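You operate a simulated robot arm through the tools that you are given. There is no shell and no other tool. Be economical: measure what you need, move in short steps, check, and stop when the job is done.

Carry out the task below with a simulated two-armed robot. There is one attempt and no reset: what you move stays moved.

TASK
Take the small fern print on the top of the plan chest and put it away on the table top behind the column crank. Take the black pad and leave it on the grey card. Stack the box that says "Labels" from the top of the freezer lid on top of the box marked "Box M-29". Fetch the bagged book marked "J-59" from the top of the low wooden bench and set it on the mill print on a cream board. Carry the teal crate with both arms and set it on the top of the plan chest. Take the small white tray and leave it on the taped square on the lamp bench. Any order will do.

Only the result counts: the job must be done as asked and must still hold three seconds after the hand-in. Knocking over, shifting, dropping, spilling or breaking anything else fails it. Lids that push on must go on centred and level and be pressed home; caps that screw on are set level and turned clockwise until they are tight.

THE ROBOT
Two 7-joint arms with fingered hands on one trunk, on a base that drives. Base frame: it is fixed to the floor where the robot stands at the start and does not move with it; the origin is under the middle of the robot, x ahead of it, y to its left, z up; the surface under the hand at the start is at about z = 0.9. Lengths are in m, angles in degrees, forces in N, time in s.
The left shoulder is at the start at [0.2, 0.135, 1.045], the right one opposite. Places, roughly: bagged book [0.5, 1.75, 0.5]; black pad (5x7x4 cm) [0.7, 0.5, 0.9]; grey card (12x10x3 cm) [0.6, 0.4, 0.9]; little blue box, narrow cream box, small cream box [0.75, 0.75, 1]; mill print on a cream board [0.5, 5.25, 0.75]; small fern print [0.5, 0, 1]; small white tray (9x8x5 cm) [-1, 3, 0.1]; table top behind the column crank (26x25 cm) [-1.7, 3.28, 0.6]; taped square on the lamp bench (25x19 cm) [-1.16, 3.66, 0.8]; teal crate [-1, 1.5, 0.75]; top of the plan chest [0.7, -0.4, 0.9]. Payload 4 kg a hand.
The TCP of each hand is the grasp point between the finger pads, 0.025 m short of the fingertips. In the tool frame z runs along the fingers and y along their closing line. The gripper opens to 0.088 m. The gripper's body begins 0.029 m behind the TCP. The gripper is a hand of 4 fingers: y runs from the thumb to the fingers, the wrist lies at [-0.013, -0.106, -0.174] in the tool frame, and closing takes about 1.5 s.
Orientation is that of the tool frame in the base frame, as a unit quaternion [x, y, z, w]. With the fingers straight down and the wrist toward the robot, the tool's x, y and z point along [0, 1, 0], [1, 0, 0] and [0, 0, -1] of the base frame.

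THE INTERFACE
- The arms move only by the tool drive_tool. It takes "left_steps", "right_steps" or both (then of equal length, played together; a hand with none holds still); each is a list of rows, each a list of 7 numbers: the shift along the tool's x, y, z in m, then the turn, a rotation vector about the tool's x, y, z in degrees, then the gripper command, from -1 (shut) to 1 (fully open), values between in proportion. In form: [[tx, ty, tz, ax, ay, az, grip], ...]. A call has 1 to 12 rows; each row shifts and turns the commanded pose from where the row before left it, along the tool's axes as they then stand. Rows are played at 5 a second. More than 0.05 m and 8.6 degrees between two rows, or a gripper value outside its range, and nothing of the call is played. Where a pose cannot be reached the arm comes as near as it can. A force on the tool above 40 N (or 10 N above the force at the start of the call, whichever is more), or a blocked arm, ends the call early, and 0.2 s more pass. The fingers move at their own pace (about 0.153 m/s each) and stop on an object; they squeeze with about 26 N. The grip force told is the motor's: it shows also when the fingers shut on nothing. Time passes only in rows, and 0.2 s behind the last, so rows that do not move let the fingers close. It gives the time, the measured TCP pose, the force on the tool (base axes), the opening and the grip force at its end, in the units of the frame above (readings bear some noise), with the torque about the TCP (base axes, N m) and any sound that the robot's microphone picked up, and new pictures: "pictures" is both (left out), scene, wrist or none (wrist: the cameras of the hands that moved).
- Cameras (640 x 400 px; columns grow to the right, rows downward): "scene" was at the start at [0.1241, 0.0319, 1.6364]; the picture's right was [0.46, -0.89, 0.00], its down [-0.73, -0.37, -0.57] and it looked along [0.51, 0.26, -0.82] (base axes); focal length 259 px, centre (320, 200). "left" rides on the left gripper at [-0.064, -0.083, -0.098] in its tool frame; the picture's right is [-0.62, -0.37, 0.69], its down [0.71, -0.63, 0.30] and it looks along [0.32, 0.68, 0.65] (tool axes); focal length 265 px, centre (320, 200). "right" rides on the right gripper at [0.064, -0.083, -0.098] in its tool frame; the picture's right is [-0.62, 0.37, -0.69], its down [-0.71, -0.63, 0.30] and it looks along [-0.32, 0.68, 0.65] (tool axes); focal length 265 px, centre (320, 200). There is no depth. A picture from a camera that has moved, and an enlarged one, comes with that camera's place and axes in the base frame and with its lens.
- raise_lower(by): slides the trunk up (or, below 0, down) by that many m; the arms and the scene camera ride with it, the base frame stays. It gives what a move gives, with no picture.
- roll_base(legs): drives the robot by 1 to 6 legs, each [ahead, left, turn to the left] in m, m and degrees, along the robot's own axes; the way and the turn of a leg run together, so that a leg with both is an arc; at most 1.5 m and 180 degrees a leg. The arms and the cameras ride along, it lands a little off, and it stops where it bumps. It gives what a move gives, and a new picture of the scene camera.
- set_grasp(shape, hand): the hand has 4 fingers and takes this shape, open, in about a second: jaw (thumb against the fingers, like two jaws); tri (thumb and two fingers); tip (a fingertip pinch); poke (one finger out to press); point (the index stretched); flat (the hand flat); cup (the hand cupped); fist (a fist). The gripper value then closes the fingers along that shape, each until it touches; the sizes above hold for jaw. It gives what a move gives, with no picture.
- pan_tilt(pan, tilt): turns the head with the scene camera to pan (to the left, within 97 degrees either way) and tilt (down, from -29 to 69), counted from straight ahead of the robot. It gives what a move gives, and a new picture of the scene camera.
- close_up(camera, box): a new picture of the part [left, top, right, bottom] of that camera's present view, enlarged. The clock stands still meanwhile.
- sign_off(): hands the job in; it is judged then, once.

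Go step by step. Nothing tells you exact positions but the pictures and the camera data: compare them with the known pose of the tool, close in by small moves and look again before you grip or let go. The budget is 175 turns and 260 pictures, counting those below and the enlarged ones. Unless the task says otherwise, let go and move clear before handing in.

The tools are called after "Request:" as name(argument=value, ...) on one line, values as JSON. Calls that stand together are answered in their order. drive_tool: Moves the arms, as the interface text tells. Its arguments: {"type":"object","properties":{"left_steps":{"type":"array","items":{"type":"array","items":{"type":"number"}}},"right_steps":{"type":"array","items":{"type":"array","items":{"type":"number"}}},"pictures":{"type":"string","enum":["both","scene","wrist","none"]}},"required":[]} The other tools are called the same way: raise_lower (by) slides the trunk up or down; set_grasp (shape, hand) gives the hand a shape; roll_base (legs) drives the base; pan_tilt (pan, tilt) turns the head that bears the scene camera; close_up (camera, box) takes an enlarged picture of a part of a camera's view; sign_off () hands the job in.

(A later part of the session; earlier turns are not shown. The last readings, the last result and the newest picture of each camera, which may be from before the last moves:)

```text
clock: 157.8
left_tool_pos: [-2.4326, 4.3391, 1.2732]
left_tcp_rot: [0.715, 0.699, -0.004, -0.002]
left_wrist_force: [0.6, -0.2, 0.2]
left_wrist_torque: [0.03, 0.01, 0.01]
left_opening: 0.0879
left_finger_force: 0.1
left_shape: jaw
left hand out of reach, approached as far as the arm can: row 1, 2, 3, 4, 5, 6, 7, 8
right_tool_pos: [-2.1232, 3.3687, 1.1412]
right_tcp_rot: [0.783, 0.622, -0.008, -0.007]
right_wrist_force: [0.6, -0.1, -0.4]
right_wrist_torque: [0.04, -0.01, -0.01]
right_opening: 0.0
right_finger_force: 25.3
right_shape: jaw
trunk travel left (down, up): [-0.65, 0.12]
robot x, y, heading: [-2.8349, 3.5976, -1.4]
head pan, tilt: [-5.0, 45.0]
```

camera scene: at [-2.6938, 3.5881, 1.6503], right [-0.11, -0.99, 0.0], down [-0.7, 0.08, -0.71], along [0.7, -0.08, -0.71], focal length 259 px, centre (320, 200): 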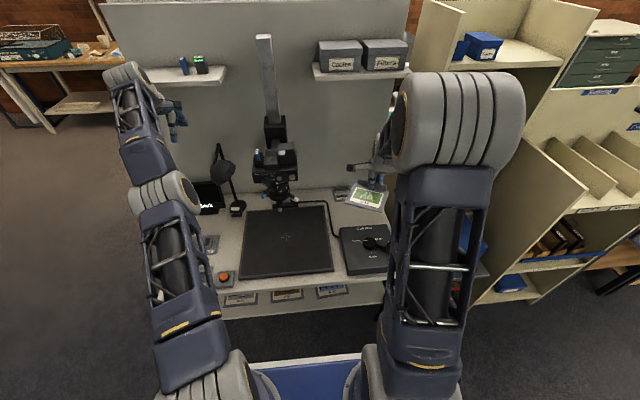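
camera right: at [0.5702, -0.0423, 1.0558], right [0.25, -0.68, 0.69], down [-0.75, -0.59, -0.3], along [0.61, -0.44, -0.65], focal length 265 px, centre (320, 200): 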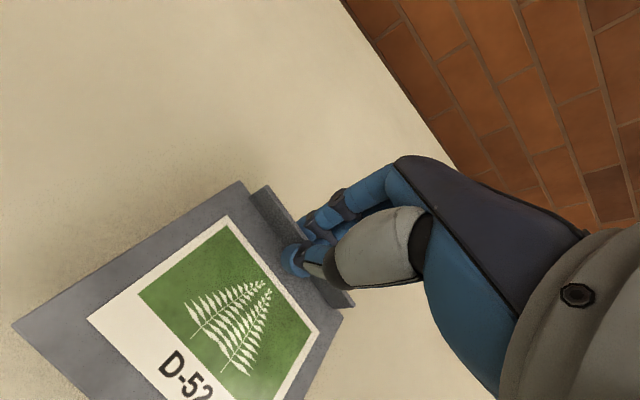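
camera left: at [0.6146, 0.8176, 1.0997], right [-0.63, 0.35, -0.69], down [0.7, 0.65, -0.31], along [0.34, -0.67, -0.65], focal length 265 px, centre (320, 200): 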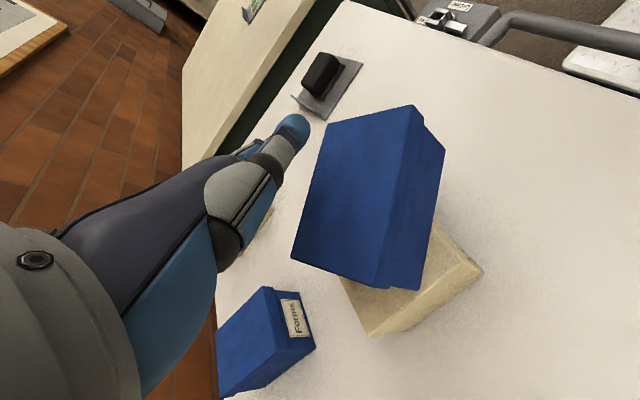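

The left arm is tucked. Driving forward and lowering the trunk.

Request:
roll_base(legs=[[0, 0, 1.3], [0.27, 0, 0]])

Request:
drive_tool(right_steps=[[0, 0, 0, 0, 0, -6.5, -1], [0, 0, 0, 0, 0, -6.5, -1]], pictures="none")

Request:
raise_lower(by=-0.25)

Request:
close_up(camera="scene", box=[280, 120, 460, 260])

Request:
close_up(camera="right", box=[0, 0, 640, 400])

```text
clock: 160.1
left_tool_pos: [-2.1781, 4.3503, 1.2723]
left_tcp_rot: [0.708, 0.707, -0.004, -0.002]
left_wrist_force: [0.2, -0.3, 0.0]
left_wrist_torque: [0.0, 0.03, -0.05]
left_opening: 0.0881
left_finger_force: 0.0
left_shape: jaw
right_tool_pos: [-1.8487, 3.3857, 1.1414]
right_tcp_rot: [0.775, 0.631, -0.008, -0.007]
right_wrist_force: [0.5, 0.2, 0.2]
right_wrist_torque: [-0.04, -0.05, -0.01]
right_opening: 0.0003
right_finger_force: 26.0
right_shape: jaw
trunk travel left (down, up): [-0.65, 0.12]
robot x, y, heading: [-2.5623, 3.5998, 0.1]
head pan, tilt: [-5.0, 45.0]
camera scene: at [-2.4236, 3.592, 1.6503], right [-0.09, -1.0, 0.0], down [-0.7, 0.06, -0.71], along [0.7, -0.06, -0.71], focal length 259 px, centre (320, 200)
```

scene: 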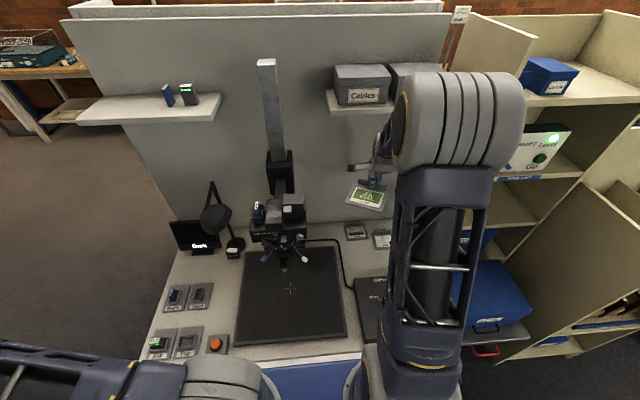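

```text
clock: 160.7
left_tool_pos: [-2.1788, 4.3502, 1.2725]
left_tcp_rot: [0.707, 0.708, -0.004, -0.002]
left_wrist_force: [0.3, 0.1, -0.8]
left_wrist_torque: [-0.04, -0.02, 0.01]
left_opening: 0.0879
left_finger_force: 0.0
left_shape: jaw
right_tool_pos: [-1.8484, 3.3856, 1.1427]
right_tcp_rot: [0.699, 0.715, -0.007, -0.008]
right_wrist_force: [-0.2, 0.0, 0.1]
right_wrist_torque: [0.0, -0.02, -0.01]
right_opening: 0.0
right_finger_force: 26.0
right_shape: jaw
trunk travel left (down, up): [-0.65, 0.12]
robot x, y, heading: [-2.5643, 3.6035, 0.1]
head pan, tilt: [-5.0, 45.0]
```

```text
clock: 163.2
left_tool_pos: [-2.179, 4.3491, 1.0232]
left_tcp_rot: [0.708, 0.706, -0.004, -0.003]
left_wrist_force: [1.3, -0.2, 0.9]
left_wrist_torque: [-0.03, 0.0, -0.01]
left_opening: 0.088
left_finger_force: 0.0
left_shape: jaw
right_tool_pos: [-1.849, 3.3846, 0.8926]
right_tcp_rot: [0.699, 0.715, -0.006, -0.009]
right_wrist_force: [-0.5, -1.2, -0.1]
right_wrist_torque: [-0.01, -0.03, 0.01]
right_opening: 0.0
right_finger_force: 25.7
right_shape: jaw
trunk travel left (down, up): [-0.4, 0.37]
robot x, y, heading: [-2.5668, 3.5974, 0.2]
head pan, tilt: [-5.0, 45.0]
```

```text
2.86 times, centred on (370, 190) of scene
camera zoom: at [-2.4236, 3.592, 1.4003], right [-0.09, -1.0, 0.0], down [-0.7, 0.06, -0.71], along [0.7, -0.06, -0.71], focal length 741 px, centre (177, 229)
```

zoom: 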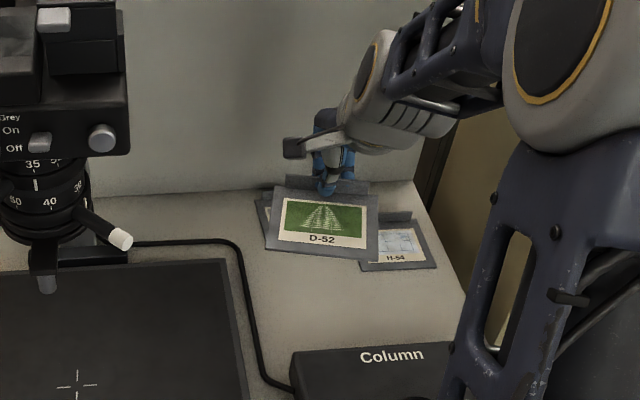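

```text
1.00 times, centred on (320, 200) of right (not enlarged: the box is as wide or as high as the picture)
camera zoom: at [-1.9322, 3.4462, 0.9923], right [0.4, -0.61, 0.68], down [-0.62, -0.73, -0.29], along [0.68, -0.31, -0.67], focal length 265 px, centre (320, 200)
```

zoom: 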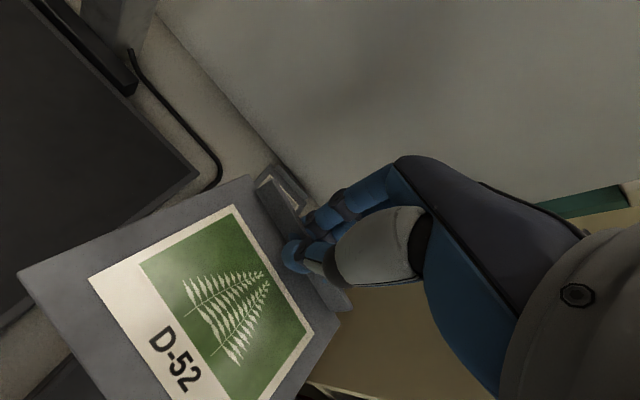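

I can see print H-54 and one more behind ours. The free spot is confirmed, so I'll move over it and come down partway.

Request:
drive_tool(right_steps=[[-0.013, 0.045, 0, 0, 0, 0, -1], [-0.013, 0.045, 0.01, 0, 0, 0, -1], [-0.013, 0.044, 0.01, 0, 0, 0, -1], [0, 0, 0.05, 0, 0, 0, -1], [0, 0, 0.05, 0, 0, 0, -1], [0, 0, 0.05, 0, 0, 0, -1], [0, 0, 0.03, 0, 0, 0, -1]], pictures="wrist")

Request:
close_up(camera="scene", box=[310, 150, 430, 260])

```text
clock: 164.8
left_tool_pos: [-2.1786, 4.3493, 1.0225]
left_tcp_rot: [0.708, 0.706, -0.003, -0.002]
left_wrist_force: [-1.3, 0.2, 0.8]
left_wrist_torque: [-0.04, 0.0, 0.0]
left_opening: 0.088
left_finger_force: 0.0
left_shape: jaw
right_tool_pos: [-1.7217, 3.3538, 0.6893]
right_tcp_rot: [0.698, 0.716, -0.008, -0.008]
right_wrist_force: [0.3, -0.4, -1.4]
right_wrist_torque: [0.0, -0.01, 0.05]
right_opening: 0.0
right_finger_force: 26.1
right_shape: jaw
trunk travel left (down, up): [-0.4, 0.37]
robot x, y, heading: [-2.5649, 3.6054, -0.0]
head pan, tilt: [-5.0, 45.0]
camera right: at [-1.8047, 3.4137, 0.7899], right [0.4, -0.61, 0.68], down [-0.62, -0.73, -0.29], along [0.68, -0.31, -0.67], focal length 265 px, centre (320, 200)
```

right: 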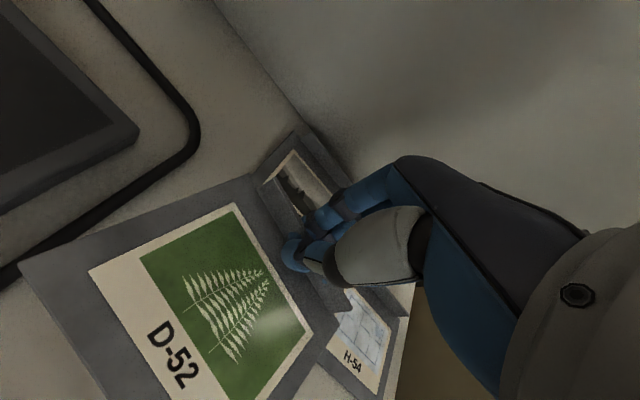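

```text
3.64 times, centred on (370, 205) of scene
camera zoom: at [-2.4237, 3.5921, 1.4003], right [-0.09, -1.0, 0.0], down [-0.7, 0.06, -0.71], along [0.7, -0.06, -0.71], focal length 943 px, centre (138, 182)
```

zoom: 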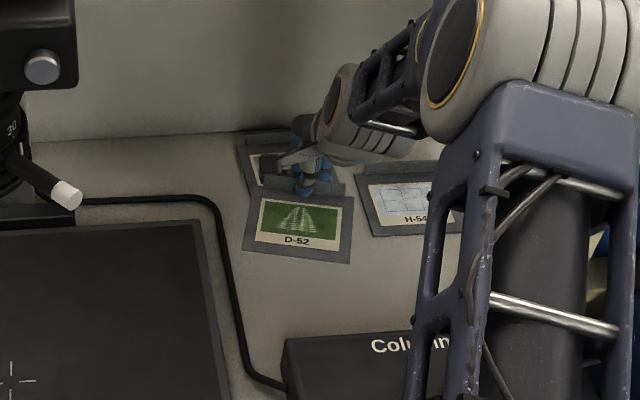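

Spacing to the cable and both neighbours looks fine. Lowering to contact.

Request:
drive_tool(right_steps=[[0, 0, 0.03, 0, 0, 0, -1], [0, 0, 0.015, 0, 0, 0, -1], [0, 0, 0, 0, 0, 0, -1]], pictures="none")

Request:
drive_tool(right_steps=[[0, 0, 0.004, 0, 0, 0, -1], [0, 0, 0.003, 0, 0, 0, -1], [0, 0, 0, 0, 0, 0, -1]], pictures="wrist")

```text
clock: 165.7
left_tool_pos: [-2.1784, 4.3498, 1.0227]
left_tcp_rot: [0.708, 0.707, -0.004, -0.002]
left_wrist_force: [0.2, 0.2, 0.3]
left_wrist_torque: [0.02, -0.01, -0.02]
left_opening: 0.0879
left_finger_force: 0.1
left_shape: jaw
right_tool_pos: [-1.7214, 3.3505, 0.6442]
right_tcp_rot: [0.699, 0.715, -0.007, -0.008]
right_wrist_force: [-0.3, -0.2, -0.8]
right_wrist_torque: [0.0, 0.01, -0.01]
right_opening: 0.0
right_finger_force: 26.2
right_shape: jaw
trunk travel left (down, up): [-0.4, 0.37]
robot x, y, heading: [-2.5659, 3.5965, 0.3]
head pan, tilt: [-5.0, 45.0]
```

```text
clock: 166.4
left_tool_pos: [-2.1787, 4.3498, 1.0227]
left_tcp_rot: [0.708, 0.706, -0.004, -0.003]
left_wrist_force: [-0.5, -0.6, 0.3]
left_wrist_torque: [0.01, -0.02, 0.01]
left_opening: 0.0879
left_finger_force: 0.1
left_shape: jaw
right_tool_pos: [-1.7202, 3.3506, 0.6382]
right_tcp_rot: [0.7, 0.714, -0.006, -0.008]
right_wrist_force: [0.4, -0.4, -0.3]
right_wrist_torque: [-0.03, -0.03, 0.0]
right_opening: 0.0
right_finger_force: 25.8
right_shape: jaw
trunk travel left (down, up): [-0.4, 0.37]
robot x, y, heading: [-2.5635, 3.5982, 0.1]
head pan, tilt: [-5.0, 45.0]
camera right: at [-1.8039, 3.4119, 0.7377], right [0.4, -0.61, 0.68], down [-0.62, -0.73, -0.29], along [0.68, -0.31, -0.67], focal length 265 px, centre (320, 200)
```

right: 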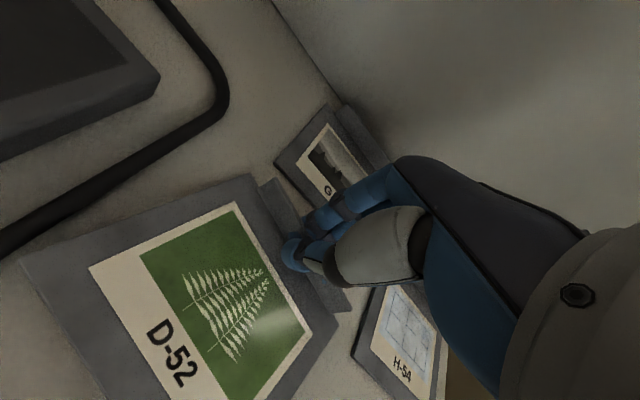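

Request:
drive_tool(right_steps=[[0, 0, 0.003, 0, 0, 0, -1], [0, 0, 0, 0, 0, 0, -1]], pictures="none")

Request:
drive_tool(right_steps=[[0, 0, 0.003, 0, 0, 0, -1], [0, 0, 0, 0, 0, 0, -1]], pictures="none")

Request:
drive_tool(right_steps=[[0, 0, 0.003, 0, 0, 0, -1], [0, 0, 0, 0, 0, 0, -1]], pictures="none")

```text
clock: 167.1
left_tool_pos: [-2.1803, 4.3488, 1.024]
left_tcp_rot: [0.708, 0.706, -0.004, -0.003]
left_wrist_force: [-1.0, -0.3, 0.1]
left_wrist_torque: [0.04, -0.01, -0.01]
left_opening: 0.0882
left_finger_force: 0.0
left_shape: jaw
right_tool_pos: [-1.7212, 3.3504, 0.6344]
right_tcp_rot: [0.699, 0.715, -0.007, -0.008]
right_wrist_force: [0.6, 0.4, -0.3]
right_wrist_torque: [0.0, 0.0, 0.0]
right_opening: 0.0
right_finger_force: 25.7
right_shape: jaw
trunk travel left (down, up): [-0.4, 0.37]
robot x, y, heading: [-2.565, 3.5967, -0.1]
head pan, tilt: [-5.0, 45.0]
```

```text
clock: 167.7
left_tool_pos: [-2.1784, 4.3499, 1.0229]
left_tcp_rot: [0.708, 0.706, -0.004, -0.002]
left_wrist_force: [0.2, 0.7, -0.1]
left_wrist_torque: [-0.02, -0.03, -0.01]
left_opening: 0.0878
left_finger_force: 0.0
left_shape: jaw
right_tool_pos: [-1.7191, 3.35, 0.631]
right_tcp_rot: [0.699, 0.715, -0.007, -0.008]
right_wrist_force: [0.7, 0.3, 0.3]
right_wrist_torque: [0.04, -0.01, 0.04]
right_opening: 0.0002
right_finger_force: 25.7
right_shape: jaw
trunk travel left (down, up): [-0.4, 0.37]
robot x, y, heading: [-2.5611, 3.5993, -0.1]
head pan, tilt: [-5.0, 45.0]
```

```text
clock: 168.2
left_tool_pos: [-2.1792, 4.3486, 1.023]
left_tcp_rot: [0.708, 0.707, -0.004, -0.002]
left_wrist_force: [-0.4, 0.5, 0.6]
left_wrist_torque: [0.02, 0.0, 0.04]
left_opening: 0.0878
left_finger_force: 0.0
left_shape: jaw
right_tool_pos: [-1.7191, 3.3498, 0.6303]
right_tcp_rot: [0.699, 0.715, -0.006, -0.006]
right_wrist_force: [-3.1, 1.0, 13.2]
right_wrist_torque: [0.03, 0.01, 0.02]
right_opening: 0.0
right_finger_force: 25.8
right_shape: jaw
trunk travel left (down, up): [-0.4, 0.37]
robot x, y, heading: [-2.5642, 3.5972, 0.1]
head pan, tilt: [-5.0, 45.0]
```

Contact. Opening only slightly, then lifting straight up.

Request:
drive_tool(right_steps=[[0, 0, -0.001, 0, 0, 0, -0.65], [0, 0, 0, 0, 0, 0, -0.65], [0, 0, 0, 0, 0, 0, -0.65], [0, 0, -0.005, 0, 0, 0, -0.65], [0, 0, -0.01, 0, 0, 0, -0.65], [0, 0, -0.02, 0, 0, 0, -0.65], [0, 0, -0.02, 0, 0, 0, -0.65], [0, 0, 0, 0, 0, 0, -0.65]], pictures="wrist")

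```text
clock: 170.1
left_tool_pos: [-2.1794, 4.3479, 1.0222]
left_tcp_rot: [0.707, 0.707, -0.004, -0.003]
left_wrist_force: [-0.4, -0.5, -0.2]
left_wrist_torque: [0.0, -0.02, -0.02]
left_opening: 0.0879
left_finger_force: 0.1
left_shape: jaw
right_tool_pos: [-1.7202, 3.3493, 0.6829]
right_tcp_rot: [0.699, 0.715, -0.007, -0.007]
right_wrist_force: [-0.7, 0.1, 0.1]
right_wrist_torque: [0.01, -0.01, -0.02]
right_opening: 0.0155
right_finger_force: 0.1
right_shape: jaw
trunk travel left (down, up): [-0.4, 0.37]
robot x, y, heading: [-2.5636, 3.6009, 0.1]
head pan, tilt: [-5.0, 45.0]
camera right: at [-1.8022, 3.4111, 0.7831], right [0.4, -0.61, 0.68], down [-0.62, -0.73, -0.29], along [0.68, -0.31, -0.67], focal length 265 px, centre (320, 200)
```

right: 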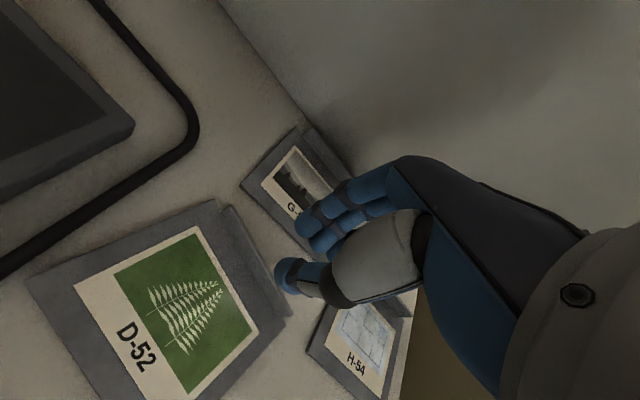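

The print is down with its neighbours undisturbed. Raising the hand, backing off, and bringing both arms into a compact pose.

Request:
drive_tool(right_steps=[[0, -0.02, -0.04, 0, 0, 0, -0.65], [0, -0.03, -0.04, 0, 0, 0, -0.65], [0, -0.03, -0.04, 0, 0, 0, 0], [0, -0.03, -0.04, 0, 0, 0, 1], [0, -0.03, -0.04, 0, 0, 0, 1], [0, 0, 0, 0, 0, 0, 1]], pictures="none")

Request:
roll_base(legs=[[-0.3, 0, 0]])

Request:
raise_lower(by=0.25)

Request:
drive_tool(left_steps=[[-0.04, 0.03, 0, 0, 0, 0, 1], [-0.04, 0.03, 0, 0, 0, 0, 1], [-0.04, 0.03, 0, 0, 0, 0, 1], [-0.04, 0.03, 0, 0, 0, 0, 1], [-0.04, 0.03, 0, 0, 0, 0, 1], [-0.04, 0.03, 0, 0, 0, 0, 1], [-0.04, 0.03, 0, 0, 0, 0, 1], [-0.04, 0.03, 0, 0, 0, 0, 1], [-0.04, 0, 0, 0, 0, 0, 1], [-0.04, 0, 0, 0, 0, 0, 1]], pictures="scene")

```text
clock: 171.4
left_tool_pos: [-2.1786, 4.3504, 1.0226]
left_tcp_rot: [0.708, 0.707, -0.004, -0.003]
left_wrist_force: [-0.2, 0.4, 0.1]
left_wrist_torque: [-0.05, 0.0, 0.02]
left_opening: 0.0878
left_finger_force: 0.1
left_shape: jaw
right_tool_pos: [-1.8535, 3.3452, 0.8876]
right_tcp_rot: [0.699, 0.715, -0.007, -0.008]
right_wrist_force: [0.2, -0.1, 0.0]
right_wrist_torque: [-0.04, 0.02, 0.0]
right_opening: 0.0879
right_finger_force: 0.1
right_shape: jaw
trunk travel left (down, up): [-0.4, 0.37]
robot x, y, heading: [-2.5631, 3.6007, 0.2]
head pan, tilt: [-5.0, 45.0]
```

```text
clock: 173.5
left_tool_pos: [-2.4801, 4.3511, 1.0224]
left_tcp_rot: [0.706, 0.709, -0.003, -0.002]
left_wrist_force: [-0.6, 0.0, 0.5]
left_wrist_torque: [0.04, -0.05, 0.0]
left_opening: 0.088
left_finger_force: 0.2
left_shape: jaw
right_tool_pos: [-2.1476, 3.3493, 0.888]
right_tcp_rot: [0.696, 0.718, -0.006, -0.008]
right_wrist_force: [0.4, 0.2, -0.5]
right_wrist_torque: [0.02, 0.01, 0.03]
right_opening: 0.0879
right_finger_force: 0.1
right_shape: jaw
trunk travel left (down, up): [-0.4, 0.37]
robot x, y, heading: [-2.8619, 3.598, 0.6]
head pan, tilt: [-5.0, 45.0]
camera scene: at [-2.7192, 3.5914, 1.4003], right [-0.08, -1.0, 0.0], down [-0.71, 0.05, -0.71], along [0.7, -0.05, -0.71], focal length 259 px, centre (320, 200)
```

scene: 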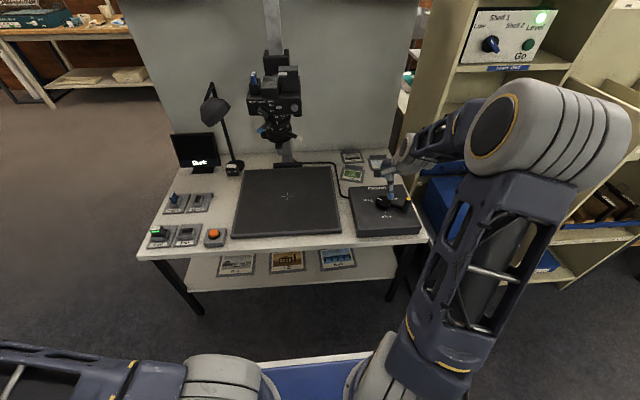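

```text
clock: 176.1
left_tool_pos: [-2.482, 4.3501, 1.2732]
left_tcp_rot: [0.705, 0.709, -0.003, -0.002]
left_wrist_force: [-0.4, 0.4, 0.6]
left_wrist_torque: [-0.03, -0.02, 0.01]
left_opening: 0.0875
left_finger_force: 0.0
left_shape: jaw
right_tool_pos: [-2.1464, 3.3492, 1.138]
right_tcp_rot: [0.696, 0.718, -0.006, -0.008]
right_wrist_force: [0.0, -0.6, 0.1]
right_wrist_torque: [0.02, -0.01, -0.02]
right_opening: 0.0878
right_finger_force: 0.0
right_shape: jaw
trunk travel left (down, up): [-0.65, 0.12]
robot x, y, heading: [-2.863, 3.5989, 1.0]
head pan, tilt: [-5.0, 45.0]
```

```text
clock: 178.2
left_tool_pos: [-2.1475, 4.1318, 1.3786]
left_tcp_rot: [0.705, 0.71, -0.004, -0.004]
left_wrist_force: [0.6, 0.4, -1.4]
left_wrist_torque: [0.0, 0.02, 0.01]
left_opening: 0.0878
left_finger_force: 0.0
left_shape: jaw
left hand out of reach, approached as far as the arm can: row 1, 2, 3, 4, 5, 6, 7, 8, 9, 10
right_tool_pos: [-2.147, 3.3495, 1.1391]
right_tcp_rot: [0.696, 0.718, -0.007, -0.009]
right_wrist_force: [0.2, 0.6, 0.1]
right_wrist_torque: [-0.03, 0.01, -0.02]
right_opening: 0.0881
right_finger_force: 0.0
right_shape: jaw
trunk travel left (down, up): [-0.65, 0.12]
robot x, y, heading: [-2.862, 3.5954, 0.8]
head pan, tilt: [-5.0, 45.0]
camera scene: at [-2.7192, 3.5917, 1.6502], right [-0.08, -1.0, 0.0], down [-0.71, 0.05, -0.71], along [0.71, -0.05, -0.71], focal length 259 px, centre (320, 200)
```

scene: 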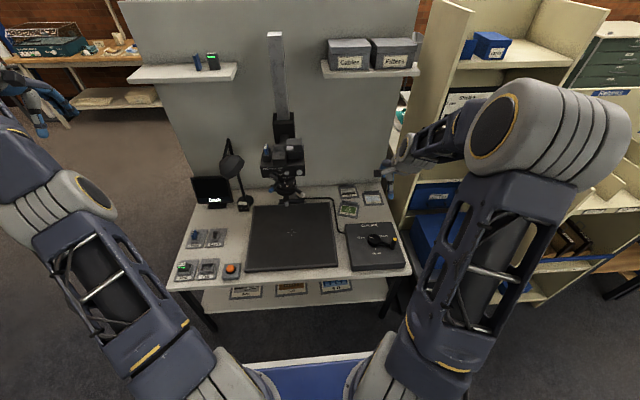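

I'll bring the right hand to the middle so it clears the wall shelf, then drive back around to the aisle.

Request:
drive_tool(right_steps=[[0.045, 0, 0, 0, 0, 0, 1], [0.045, 0, 0, 0, 0, 0, 1], [0.045, 0, 0, 0, 0, 0, 1], [0.045, 0, 0, 0, 0, 0, 1], [0.045, -0.01, 0, 0, 0, 0, 1], [0.045, -0.01, 0, 0, 0, 0, 1]], pictures="none")

Request:
roll_base(legs=[[0.05, 0.6, -1], [0.45, 0.55, 0], [0.6, 0.1, 0]])

```text
clock: 179.7
left_tool_pos: [-2.1461, 4.1306, 1.3793]
left_tcp_rot: [0.705, 0.709, -0.004, -0.003]
left_wrist_force: [-0.9, -0.7, 0.1]
left_wrist_torque: [0.01, -0.01, 0.02]
left_opening: 0.0878
left_finger_force: 0.0
left_shape: jaw
right_tool_pos: [-2.1763, 3.6181, 1.1356]
right_tcp_rot: [0.697, 0.717, -0.007, -0.009]
right_wrist_force: [0.4, -0.3, 0.7]
right_wrist_torque: [0.04, 0.01, 0.0]
right_opening: 0.088
right_finger_force: 0.0
right_shape: jaw
trunk travel left (down, up): [-0.65, 0.12]
robot x, y, heading: [-2.8577, 3.5942, 0.7]
head pan, tilt: [-5.0, 45.0]
```

```text
clock: 185.8
left_tool_pos: [-1.8148, 5.1904, 1.3735]
left_tcp_rot: [0.662, 0.75, -0.02, 0.001]
left_wrist_force: [0.1, -0.1, -1.1]
left_wrist_torque: [0.0, 0.02, -0.01]
left_opening: 0.0881
left_finger_force: 0.0
left_shape: jaw
right_tool_pos: [-1.7839, 4.6733, 1.1401]
right_tcp_rot: [0.65, 0.76, -0.004, -0.006]
right_wrist_force: [0.1, -0.3, -0.7]
right_wrist_torque: [0.0, 0.01, -0.01]
right_opening: 0.088
right_finger_force: 0.0
right_shape: jaw
trunk travel left (down, up): [-0.65, 0.12]
robot x, y, heading: [-2.4435, 4.5714, 7.6]
head pan, tilt: [-5.0, 45.0]
stopped in leg 2: the robot was blocked; the commanded pose is now the measured one
camera scene: at [-2.3045, 4.5833, 1.6502], right [0.04, -1.0, 0.0], down [-0.71, -0.03, -0.71], along [0.71, 0.03, -0.71], focal length 259 px, centre (320, 200)
```

scene: 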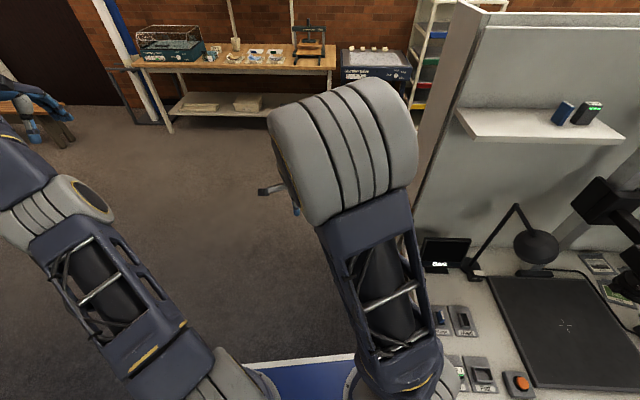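

Blocked again; I'll look to the left to see what touched.

Request:
pan_tilt(pan=85, tilt=35)

```text
clock: 187.4
left_tool_pos: [-1.8148, 5.1913, 1.3738]
left_tcp_rot: [0.662, 0.749, -0.02, 0.0]
left_wrist_force: [-0.3, 0.1, 0.2]
left_wrist_torque: [-0.03, 0.02, 0.02]
left_opening: 0.0879
left_finger_force: 0.0
left_shape: jaw
right_tool_pos: [-1.7849, 4.6746, 1.1405]
right_tcp_rot: [0.65, 0.76, -0.004, -0.005]
right_wrist_force: [-0.2, -0.1, -0.1]
right_wrist_torque: [-0.02, -0.01, 0.01]
right_opening: 0.0877
right_finger_force: 0.0
right_shape: jaw
trunk travel left (down, up): [-0.65, 0.12]
robot x, y, heading: [-2.4439, 4.5702, 7.4]
head pan, tilt: [85.0, 35.0]
camera scene: at [-2.3896, 4.6677, 1.6651], right [1.0, 0.04, 0.0], down [0.02, -0.57, -0.82], along [-0.03, 0.82, -0.57], focal length 259 px, centre (320, 200)
```

scene: 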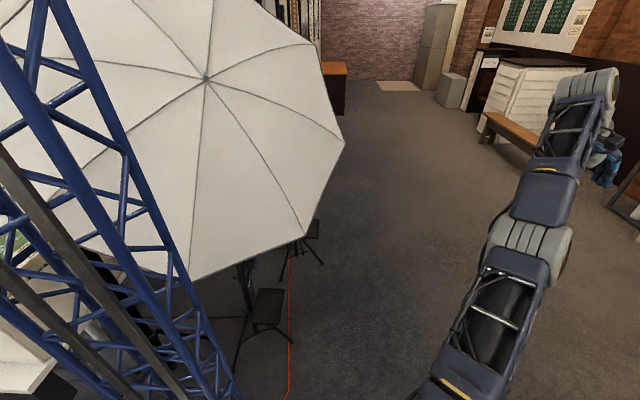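

The robot's mast brushed the umbrella's rim, which is still standing. I'll pull 4 cm away from it, go straight ahead past it, and only then bear left.

Request:
roll_base(legs=[[0, -0.05, -6], [0.4, 0.03, 0], [0.4, 0.2, 0]])

```text
clock: 192.8
left_tool_pos: [-0.9543, 5.3424, 1.3739]
left_tcp_rot: [0.695, 0.719, -0.02, -0.002]
left_wrist_force: [0.2, -0.8, 0.3]
left_wrist_torque: [0.0, 0.01, 0.02]
left_opening: 0.0881
left_finger_force: 0.0
left_shape: jaw
right_tool_pos: [-0.9698, 4.8221, 1.1409]
right_tcp_rot: [0.683, 0.73, -0.003, -0.005]
right_wrist_force: [0.2, -0.1, -0.2]
right_wrist_torque: [0.04, 0.01, 0.02]
right_opening: 0.0879
right_finger_force: 0.1
right_shape: jaw
trunk travel left (down, up): [-0.65, 0.12]
robot x, y, heading: [-1.6388, 4.7752, 2.3]
head pan, tilt: [85.0, 35.0]
camera scene: at [-1.5738, 4.8709, 1.6651], right [1.0, -0.05, 0.0], down [-0.03, -0.57, -0.82], along [0.04, 0.82, -0.57], focal length 259 px, centre (320, 200)
```

scene: 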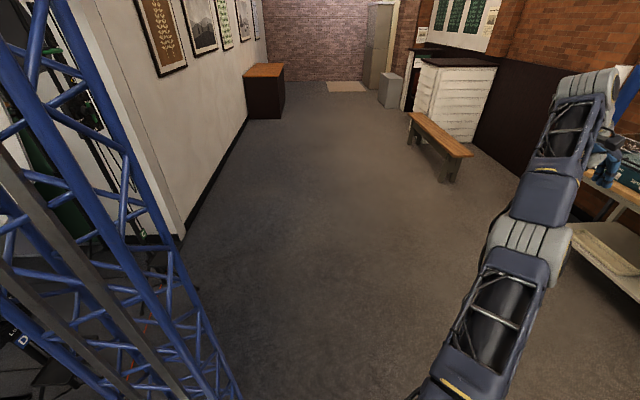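

I'm clear of the studio corner. Now driving back to the aisle and turning to head back toward the press bench.

Request:
roll_base(legs=[[0.6, 0, 0], [0, 0, -60], [0.45, 0.53, 0], [0, 0, -32], [1.5, 0, 0]])

Request:
pan_tilt(pan=0, tilt=35)

```text
clock: 210.9
left_tool_pos: [0.258, 2.5122, 1.3734]
left_tcp_rot: [1.0, 0.014, -0.013, -0.015]
left_wrist_force: [0.2, 0.6, 1.1]
left_wrist_torque: [-0.03, -0.03, 0.0]
left_opening: 0.0881
left_finger_force: 0.0
left_shape: jaw
right_tool_pos: [-0.2602, 2.533, 1.1406]
right_tcp_rot: [1.0, 0.029, 0.001, -0.005]
right_wrist_force: [-0.1, -0.3, -0.1]
right_wrist_torque: [0.01, 0.01, -0.01]
right_opening: 0.0881
right_finger_force: 0.0
right_shape: jaw
trunk travel left (down, up): [-0.65, 0.12]
robot x, y, heading: [-0.2992, 3.1969, -88.2]
head pan, tilt: [85.0, 35.0]
camera scene: at [-0.2075, 3.1342, 1.6651], right [-0.06, -1.0, 0.0], down [-0.57, 0.03, -0.82], along [0.82, -0.05, -0.57], focal length 259 px, centre (320, 200)
```

scene: 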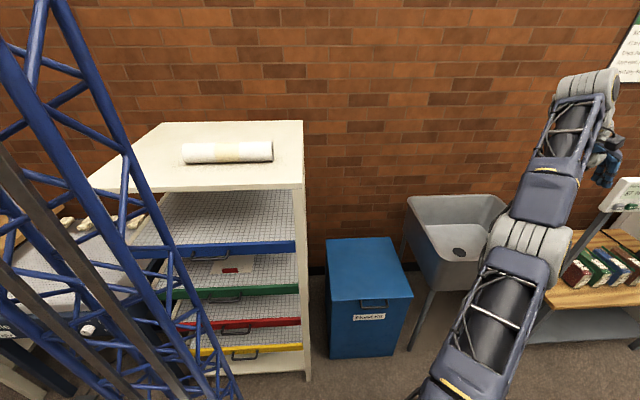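

```text
clock: 212.5
left_tool_pos: [0.2563, 2.5126, 1.3725]
left_tcp_rot: [1.0, 0.013, -0.014, -0.014]
left_wrist_force: [0.1, -0.3, 0.0]
left_wrist_torque: [0.0, 0.01, 0.03]
left_opening: 0.0879
left_finger_force: 0.0
left_shape: jaw
right_tool_pos: [-0.2626, 2.5333, 1.1406]
right_tcp_rot: [1.0, 0.029, 0.002, -0.006]
right_wrist_force: [0.9, -1.2, 1.2]
right_wrist_torque: [0.02, 0.01, 0.02]
right_opening: 0.0879
right_finger_force: 0.0
right_shape: jaw
trunk travel left (down, up): [-0.65, 0.12]
robot x, y, heading: [-0.2992, 3.2012, -88.2]
head pan, tilt: [0.0, 35.0]
camera scene: at [-0.2926, 3.0512, 1.6651], right [-1.0, -0.03, 0.0], down [-0.02, 0.57, -0.82], along [0.03, -0.82, -0.57], focal length 259 px, centre (320, 200)
```

scene: 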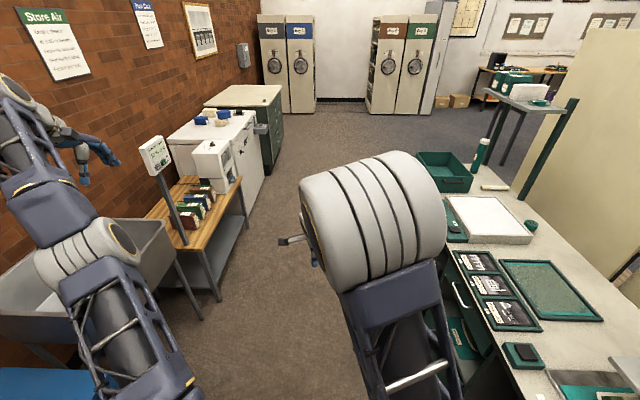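

I'll slide to the middle of the aisle opposite the cabinet and turn to face the press bench.

Request:
roll_base(legs=[[0.48, 0.15, 0], [0, 0, -92]])

Request:
pan_tilt(pan=-18, tilt=55)

```text
clock: 219.5
left_tool_pos: [-0.8615, 2.2231, 1.3735]
left_tcp_rot: [-0.689, 0.724, -0.002, 0.02]
left_wrist_force: [0.1, 0.4, -0.6]
left_wrist_torque: [0.02, 0.02, 0.0]
left_opening: 0.0882
left_finger_force: 0.1
left_shape: jaw
right_tool_pos: [-0.8016, 2.736, 1.1409]
right_tcp_rot: [-0.701, 0.713, -0.006, 0.003]
right_wrist_force: [-0.8, -0.7, 0.1]
right_wrist_torque: [-0.01, 0.0, 0.0]
right_opening: 0.088
right_finger_force: 0.0
right_shape: jaw
trunk travel left (down, up): [-0.65, 0.12]
robot x, y, heading: [-0.1345, 2.7225, 177.2]
head pan, tilt: [0.0, 35.0]
camera scene: at [-0.2822, 2.7283, 1.6651], right [0.05, 1.0, 0.0], down [0.57, -0.03, -0.82], along [-0.82, 0.04, -0.57], focal length 259 px, centre (320, 200)
```

scene: 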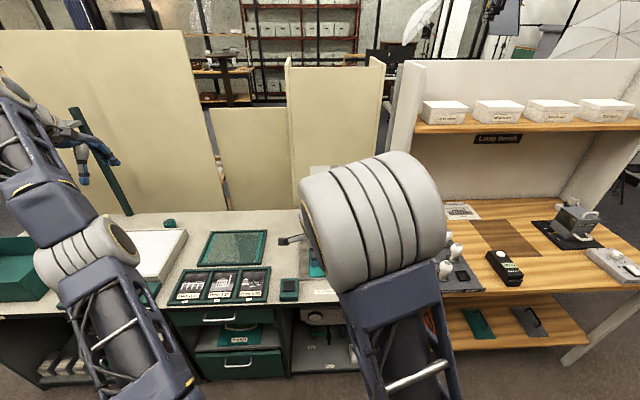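

```text
clock: 220.3
left_tool_pos: [-0.8612, 2.2214, 1.3739]
left_tcp_rot: [-0.69, 0.724, -0.001, 0.02]
left_wrist_force: [-0.1, -0.3, -0.6]
left_wrist_torque: [-0.03, 0.0, 0.03]
left_opening: 0.0878
left_finger_force: 0.1
left_shape: jaw
right_tool_pos: [-0.8039, 2.7359, 1.1409]
right_tcp_rot: [-0.702, 0.712, -0.006, 0.003]
right_wrist_force: [0.1, -0.1, 0.3]
right_wrist_torque: [0.0, 0.01, -0.01]
right_opening: 0.0879
right_finger_force: 0.0
right_shape: jaw
trunk travel left (down, up): [-0.65, 0.12]
robot x, y, heading: [-0.1302, 2.7238, 177.1]
head pan, tilt: [-18.0, 55.0]
camera scene: at [-0.2617, 2.7496, 1.6369], right [0.35, 0.94, 0.0], down [0.77, -0.29, -0.57], along [-0.54, 0.2, -0.82], focal length 259 px, centre (320, 200)
```

scene: 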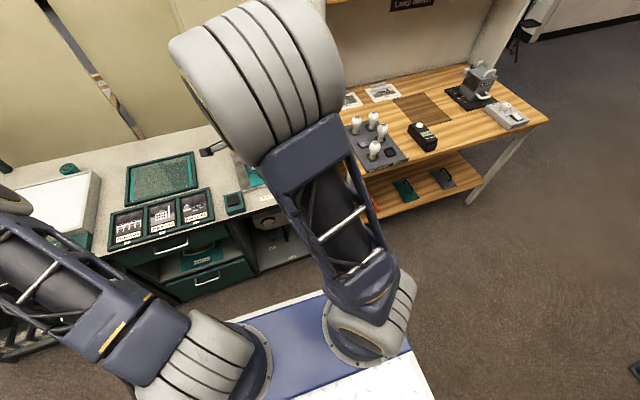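

Before lowering the trunk I'll pull both hands back from over the bench.

Request:
drive_tool(left_steps=[[0.02, -0.04, 0, 0, 0, 0, 1], [0.02, -0.04, 0, 0, 0, 0, 1], [0.02, -0.04, 0, 0, 0, 0, 1], [0.02, -0.04, 0, 0, 0, 0, 1], [0.02, -0.04, 0, 0, 0, 0, 1], [0.02, -0.04, 0, 0, 0, 0, 1], [0.02, -0.04, 0, 0, 0, 0, 1], [0.02, -0.04, 0, 0, 0, 0, 1]], right_steps=[[-0.045, -0.02, 0, 0, 0, 0, 1], [-0.045, -0.02, 0, 0, 0, 0, 1], [-0.04, -0.03, 0, 0, 0, 0, 1], [-0.04, -0.03, 0, 0, 0, 0, 1], [-0.04, -0.03, 0, 0, 0, 0, 1], [-0.01, -0.03, 0, 0, 0, 0, 1], [0, -0.03, 0, 0, 0, 0, 1], [0, 0, 0, 0, 0, 0, 1]], pictures="none")

```text
clock: 222.3
left_tool_pos: [-0.5592, 2.0492, 1.3723]
left_tcp_rot: [-0.689, 0.724, -0.001, 0.019]
left_wrist_force: [0.4, 0.1, -0.2]
left_wrist_torque: [0.01, 0.0, -0.03]
left_opening: 0.0878
left_finger_force: 0.1
left_shape: jaw
left hand out of reach, approached as far as the arm can: row 1, 2, 3, 6, 7, 8
right_tool_pos: [-0.6528, 2.9201, 1.1461]
right_tcp_rot: [0.746, -0.666, 0.005, -0.005]
right_wrist_force: [0.2, -0.4, 0.1]
right_wrist_torque: [0.04, 0.0, 0.04]
right_opening: 0.0878
right_finger_force: 0.1
right_shape: jaw
right hand out of reach, approached as far as the arm can: row 6, 7
trunk travel left (down, up): [-0.65, 0.12]
robot x, y, heading: [-0.1345, 2.7207, 177.6]
head pan, tilt: [-18.0, 55.0]
stopped in row 8 (right hand): the arm was blocked; the commanded pose is now the measured one
```

Request:
raise_lower(by=-0.62)

Request:
pan_tilt(pan=-15, tilt=25)

```text
refused: -0.62 is not a number from -0.4 to 0.4
```

```text
clock: 223.3
left_tool_pos: [-0.5585, 2.0499, 1.3734]
left_tcp_rot: [-0.689, 0.724, -0.001, 0.021]
left_wrist_force: [1.3, -0.2, 0.1]
left_wrist_torque: [-0.03, -0.01, 0.02]
left_opening: 0.0882
left_finger_force: 0.1
left_shape: jaw
right_tool_pos: [-0.6515, 2.9207, 1.1482]
right_tcp_rot: [0.744, -0.668, 0.006, -0.004]
right_wrist_force: [0.8, 0.0, 0.3]
right_wrist_torque: [-0.02, -0.02, 0.01]
right_opening: 0.0879
right_finger_force: 0.0
right_shape: jaw
trunk travel left (down, up): [-0.65, 0.12]
robot x, y, heading: [-0.1321, 2.7194, 177.4]
head pan, tilt: [-15.0, 25.0]
camera scene: at [-0.282, 2.7522, 1.6808], right [0.3, 0.95, 0.0], down [0.4, -0.13, -0.91], along [-0.86, 0.27, -0.42], focal length 259 px, centre (320, 200)
```

scene: 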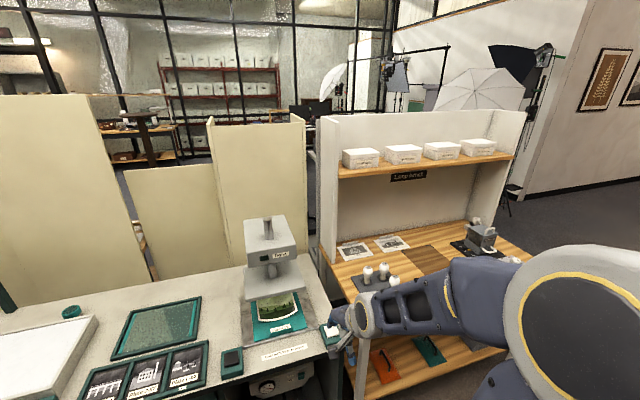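

Request:
raise_lower(by=-0.4)

Request:
raise_lower(by=-0.22)

Request:
pan_tilt(pan=-10, tilt=40)

Request:
close_up(camera="right", box=[0, 0, 640, 400])

```text
clock: 227.1
left_tool_pos: [-0.5595, 2.0504, 0.9737]
left_tcp_rot: [-0.689, 0.724, -0.001, 0.021]
left_wrist_force: [0.7, 0.6, 0.3]
left_wrist_torque: [-0.03, 0.0, 0.01]
left_opening: 0.0879
left_finger_force: 0.1
left_shape: jaw
right_tool_pos: [-0.6517, 2.9219, 0.7484]
right_tcp_rot: [0.746, -0.666, 0.006, -0.004]
right_wrist_force: [-0.1, 1.3, -0.7]
right_wrist_torque: [-0.02, 0.01, 0.01]
right_opening: 0.088
right_finger_force: 0.1
right_shape: jaw
trunk travel left (down, up): [-0.25, 0.52]
robot x, y, heading: [-0.1354, 2.7206, 177.5]
head pan, tilt: [-15.0, 25.0]
```

```text
clock: 229.4
left_tool_pos: [-0.5598, 2.0496, 0.754]
left_tcp_rot: [-0.689, 0.724, -0.001, 0.019]
left_wrist_force: [-0.3, -0.5, 0.1]
left_wrist_torque: [0.01, -0.03, 0.0]
left_opening: 0.0879
left_finger_force: 0.0
left_shape: jaw
right_tool_pos: [-0.6519, 2.9206, 0.5276]
right_tcp_rot: [0.745, -0.667, 0.006, -0.004]
right_wrist_force: [0.0, -0.2, 0.6]
right_wrist_torque: [0.01, 0.05, 0.02]
right_opening: 0.088
right_finger_force: 0.1
right_shape: jaw
trunk travel left (down, up): [-0.03, 0.74]
robot x, y, heading: [-0.1372, 2.7194, 177.5]
head pan, tilt: [-15.0, 25.0]
```

```text
clock: 230.2
left_tool_pos: [-0.5587, 2.0499, 0.7527]
left_tcp_rot: [-0.689, 0.725, -0.001, 0.02]
left_wrist_force: [0.7, -0.8, -0.2]
left_wrist_torque: [0.0, 0.01, 0.05]
left_opening: 0.0878
left_finger_force: 0.0
left_shape: jaw
right_tool_pos: [-0.652, 2.9213, 0.5282]
right_tcp_rot: [0.745, -0.667, 0.006, -0.003]
right_wrist_force: [0.0, 0.6, -0.6]
right_wrist_torque: [-0.02, 0.03, 0.04]
right_opening: 0.0881
right_finger_force: 0.2
right_shape: jaw
trunk travel left (down, up): [-0.03, 0.74]
robot x, y, heading: [-0.1359, 2.7225, 177.3]
head pan, tilt: [-10.0, 40.0]
camera scene: at [-0.2771, 2.7429, 1.0376], right [0.22, 0.98, 0.0], down [0.63, -0.14, -0.77], along [-0.75, 0.17, -0.64], focal length 259 px, centre (320, 200)
```

scene: 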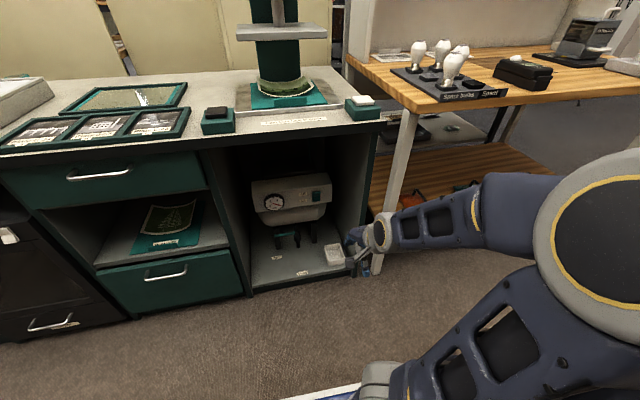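

```text
1.00 times, centred on (320, 200) of right (not enlarged: the box is as wide or as high as the picture)
camera zoom: at [-0.5641, 2.8658, 0.6268], right [-0.44, 0.58, 0.69], down [0.55, 0.78, -0.3], along [-0.71, 0.25, -0.66], focal length 265 px, centre (320, 200)
```

zoom: 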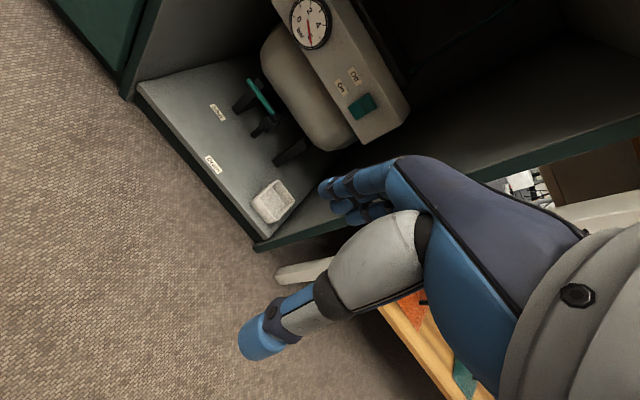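

The tray is at about (-0.955, 2.956) with its rim near z = 0.15. I'll pinch its front wall, fingers inside and thumb outside. First lowering in front of the cabinet.

Request:
drive_tool(right_steps=[[0, 0, 0.045, 0, 0, 6.3, 1], [0, 0, 0.045, 0, 0, 0, 1], [0, 0, 0.045, 0, 0, 0, 1], [0, 0, 0.045, 0, 0, 0, 1], [-0.01, 0.01, 0.045, 0, 0, 0, 1], [-0.01, 0.02, 0.04, 0, 0, 0, 1], [-0.008, 0.04, 0, 0, 0, 0, 1], [0, 0.045, 0, 0, 0, 0, 1]], pictures="both")

```text
clock: 232.0
left_tool_pos: [-0.5601, 2.0506, 0.7541]
left_tcp_rot: [-0.689, 0.725, -0.001, 0.02]
left_wrist_force: [-0.6, -0.6, 1.2]
left_wrist_torque: [0.01, 0.01, 0.01]
left_opening: 0.0882
left_finger_force: 0.0
left_shape: jaw
right_tool_pos: [-0.8032, 2.9593, 0.2699]
right_tcp_rot: [-0.707, 0.708, -0.007, 0.004]
right_wrist_force: [0.9, -0.6, -0.3]
right_wrist_torque: [-0.01, 0.0, 0.07]
right_opening: 0.0878
right_finger_force: 0.1
right_shape: jaw
right hand out of reach, approached as far as the arm can: row 1, 2, 3
trunk travel left (down, up): [-0.03, 0.74]
robot x, y, heading: [-0.1353, 2.7258, 177.5]
head pan, tilt: [-10.0, 40.0]
camera scene: at [-0.2771, 2.743, 1.0375], right [0.22, 0.98, 0.0], down [0.63, -0.14, -0.77], along [-0.75, 0.17, -0.64], focal length 259 px, centre (320, 200)
camera right: at [-0.7211, 2.8945, 0.3701], right [-0.38, 0.62, 0.69], down [0.63, 0.71, -0.3], along [-0.67, 0.32, -0.66], focal length 265 px, centre (320, 200)
```

scene: 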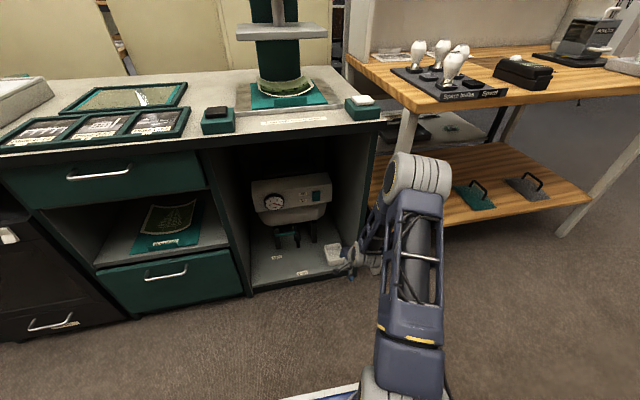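
right: 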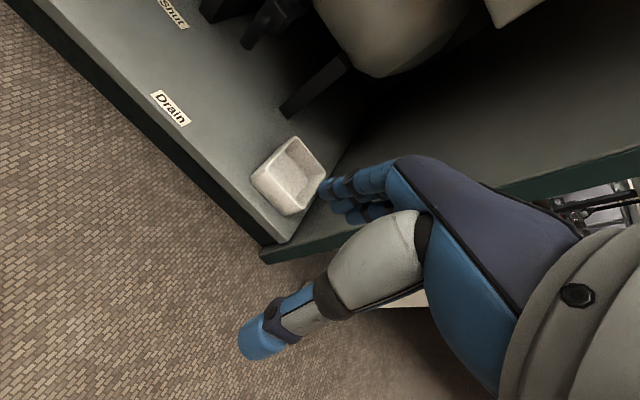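

I need a sharper look at the tray.

Request:
close_up(camera="right", box=[220, 110, 340, 230])

Request:
close_up(camera="scene", box=[290, 200, 390, 300])

```text
3.33 times, centred on (280, 170) of right
camera zoom: at [-0.7211, 2.8945, 0.3701], right [-0.38, 0.62, 0.69], down [0.63, 0.71, -0.3], along [-0.67, 0.32, -0.66], focal length 885 px, centre (453, 300)
```

zoom: 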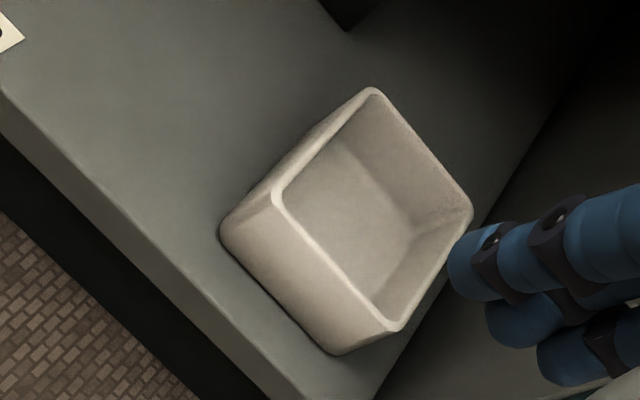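

```text
4.00 times, centred on (340, 250) of scene
camera zoom: at [-0.2771, 2.743, 1.0375], right [0.22, 0.98, 0.0], down [0.63, -0.14, -0.77], along [-0.75, 0.17, -0.64], focal length 1037 px, centre (240, 0)
```

zoom: 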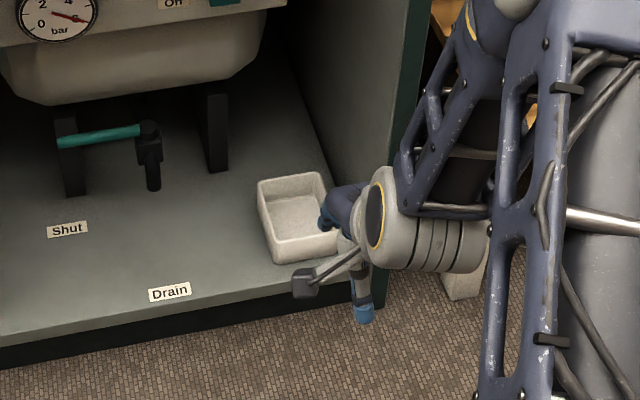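

With the rim visible, the geometry settles: rim z ≈ 0.084, front wall x ≈ -0.972, centre y ≈ 2.976. Moving in low over the front wall.

Request:
drive_tool(right_steps=[[0, 0, 0.045, 0, 0, 0, 1], [-0.005, 0.02, 0.045, 0, 0, 0, 1], [-0.005, 0.045, 0.005, 0, 0, 0, 1], [-0.003, 0.045, 0, 0, 0, 0, 1], [0, 0.045, 0, 0, 0, 0, 1], [0, 0.012, 0, 0, 0, 0, 1]], pictures="wrist")

Request:
close_up(camera="scene", box=[290, 180, 390, 280])

```text
clock: 233.4
left_tool_pos: [-0.559, 2.0497, 0.754]
left_tcp_rot: [-0.689, 0.725, -0.001, 0.02]
left_wrist_force: [-0.2, -0.1, 0.8]
left_wrist_torque: [0.03, -0.04, 0.02]
left_opening: 0.0878
left_finger_force: 0.0
left_shape: jaw
right_tool_pos: [-0.9666, 2.9776, 0.1724]
right_tcp_rot: [-0.707, 0.707, -0.005, 0.004]
right_wrist_force: [-0.2, 0.9, 0.5]
right_wrist_torque: [0.01, -0.03, 0.03]
right_opening: 0.0881
right_finger_force: 0.2
right_shape: jaw
trunk travel left (down, up): [-0.03, 0.74]
robot x, y, heading: [-0.1329, 2.7223, 177.3]
head pan, tilt: [-10.0, 40.0]
camera right: at [-0.884, 2.9115, 0.2718], right [-0.38, 0.62, 0.69], down [0.63, 0.71, -0.3], along [-0.67, 0.32, -0.66], focal length 265 px, centre (320, 200)
```

right: 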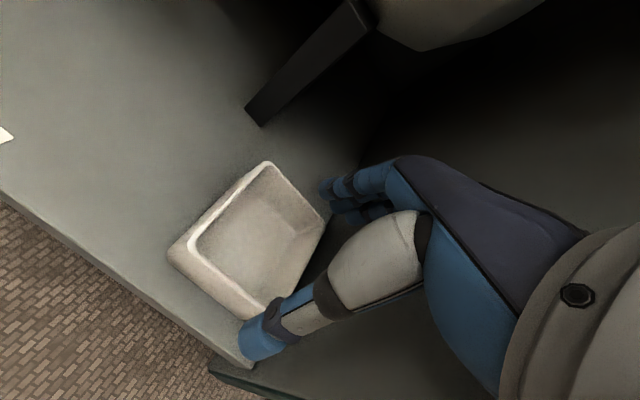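

```text
4.00 times, centred on (340, 230) of scene
camera zoom: at [-0.2771, 2.7429, 1.0375], right [0.22, 0.98, 0.0], down [0.63, -0.14, -0.77], along [-0.75, 0.17, -0.64], focal length 1037 px, centre (240, 80)
```

zoom: 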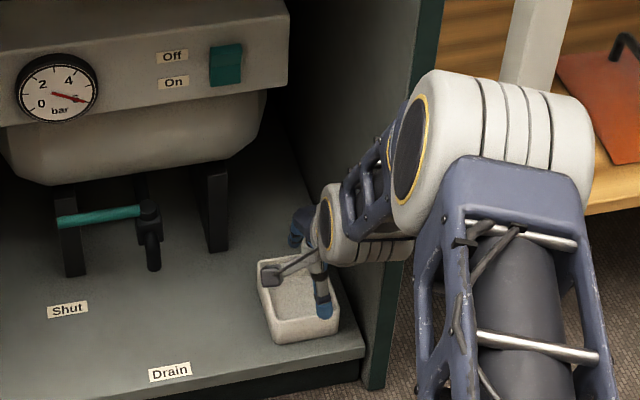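

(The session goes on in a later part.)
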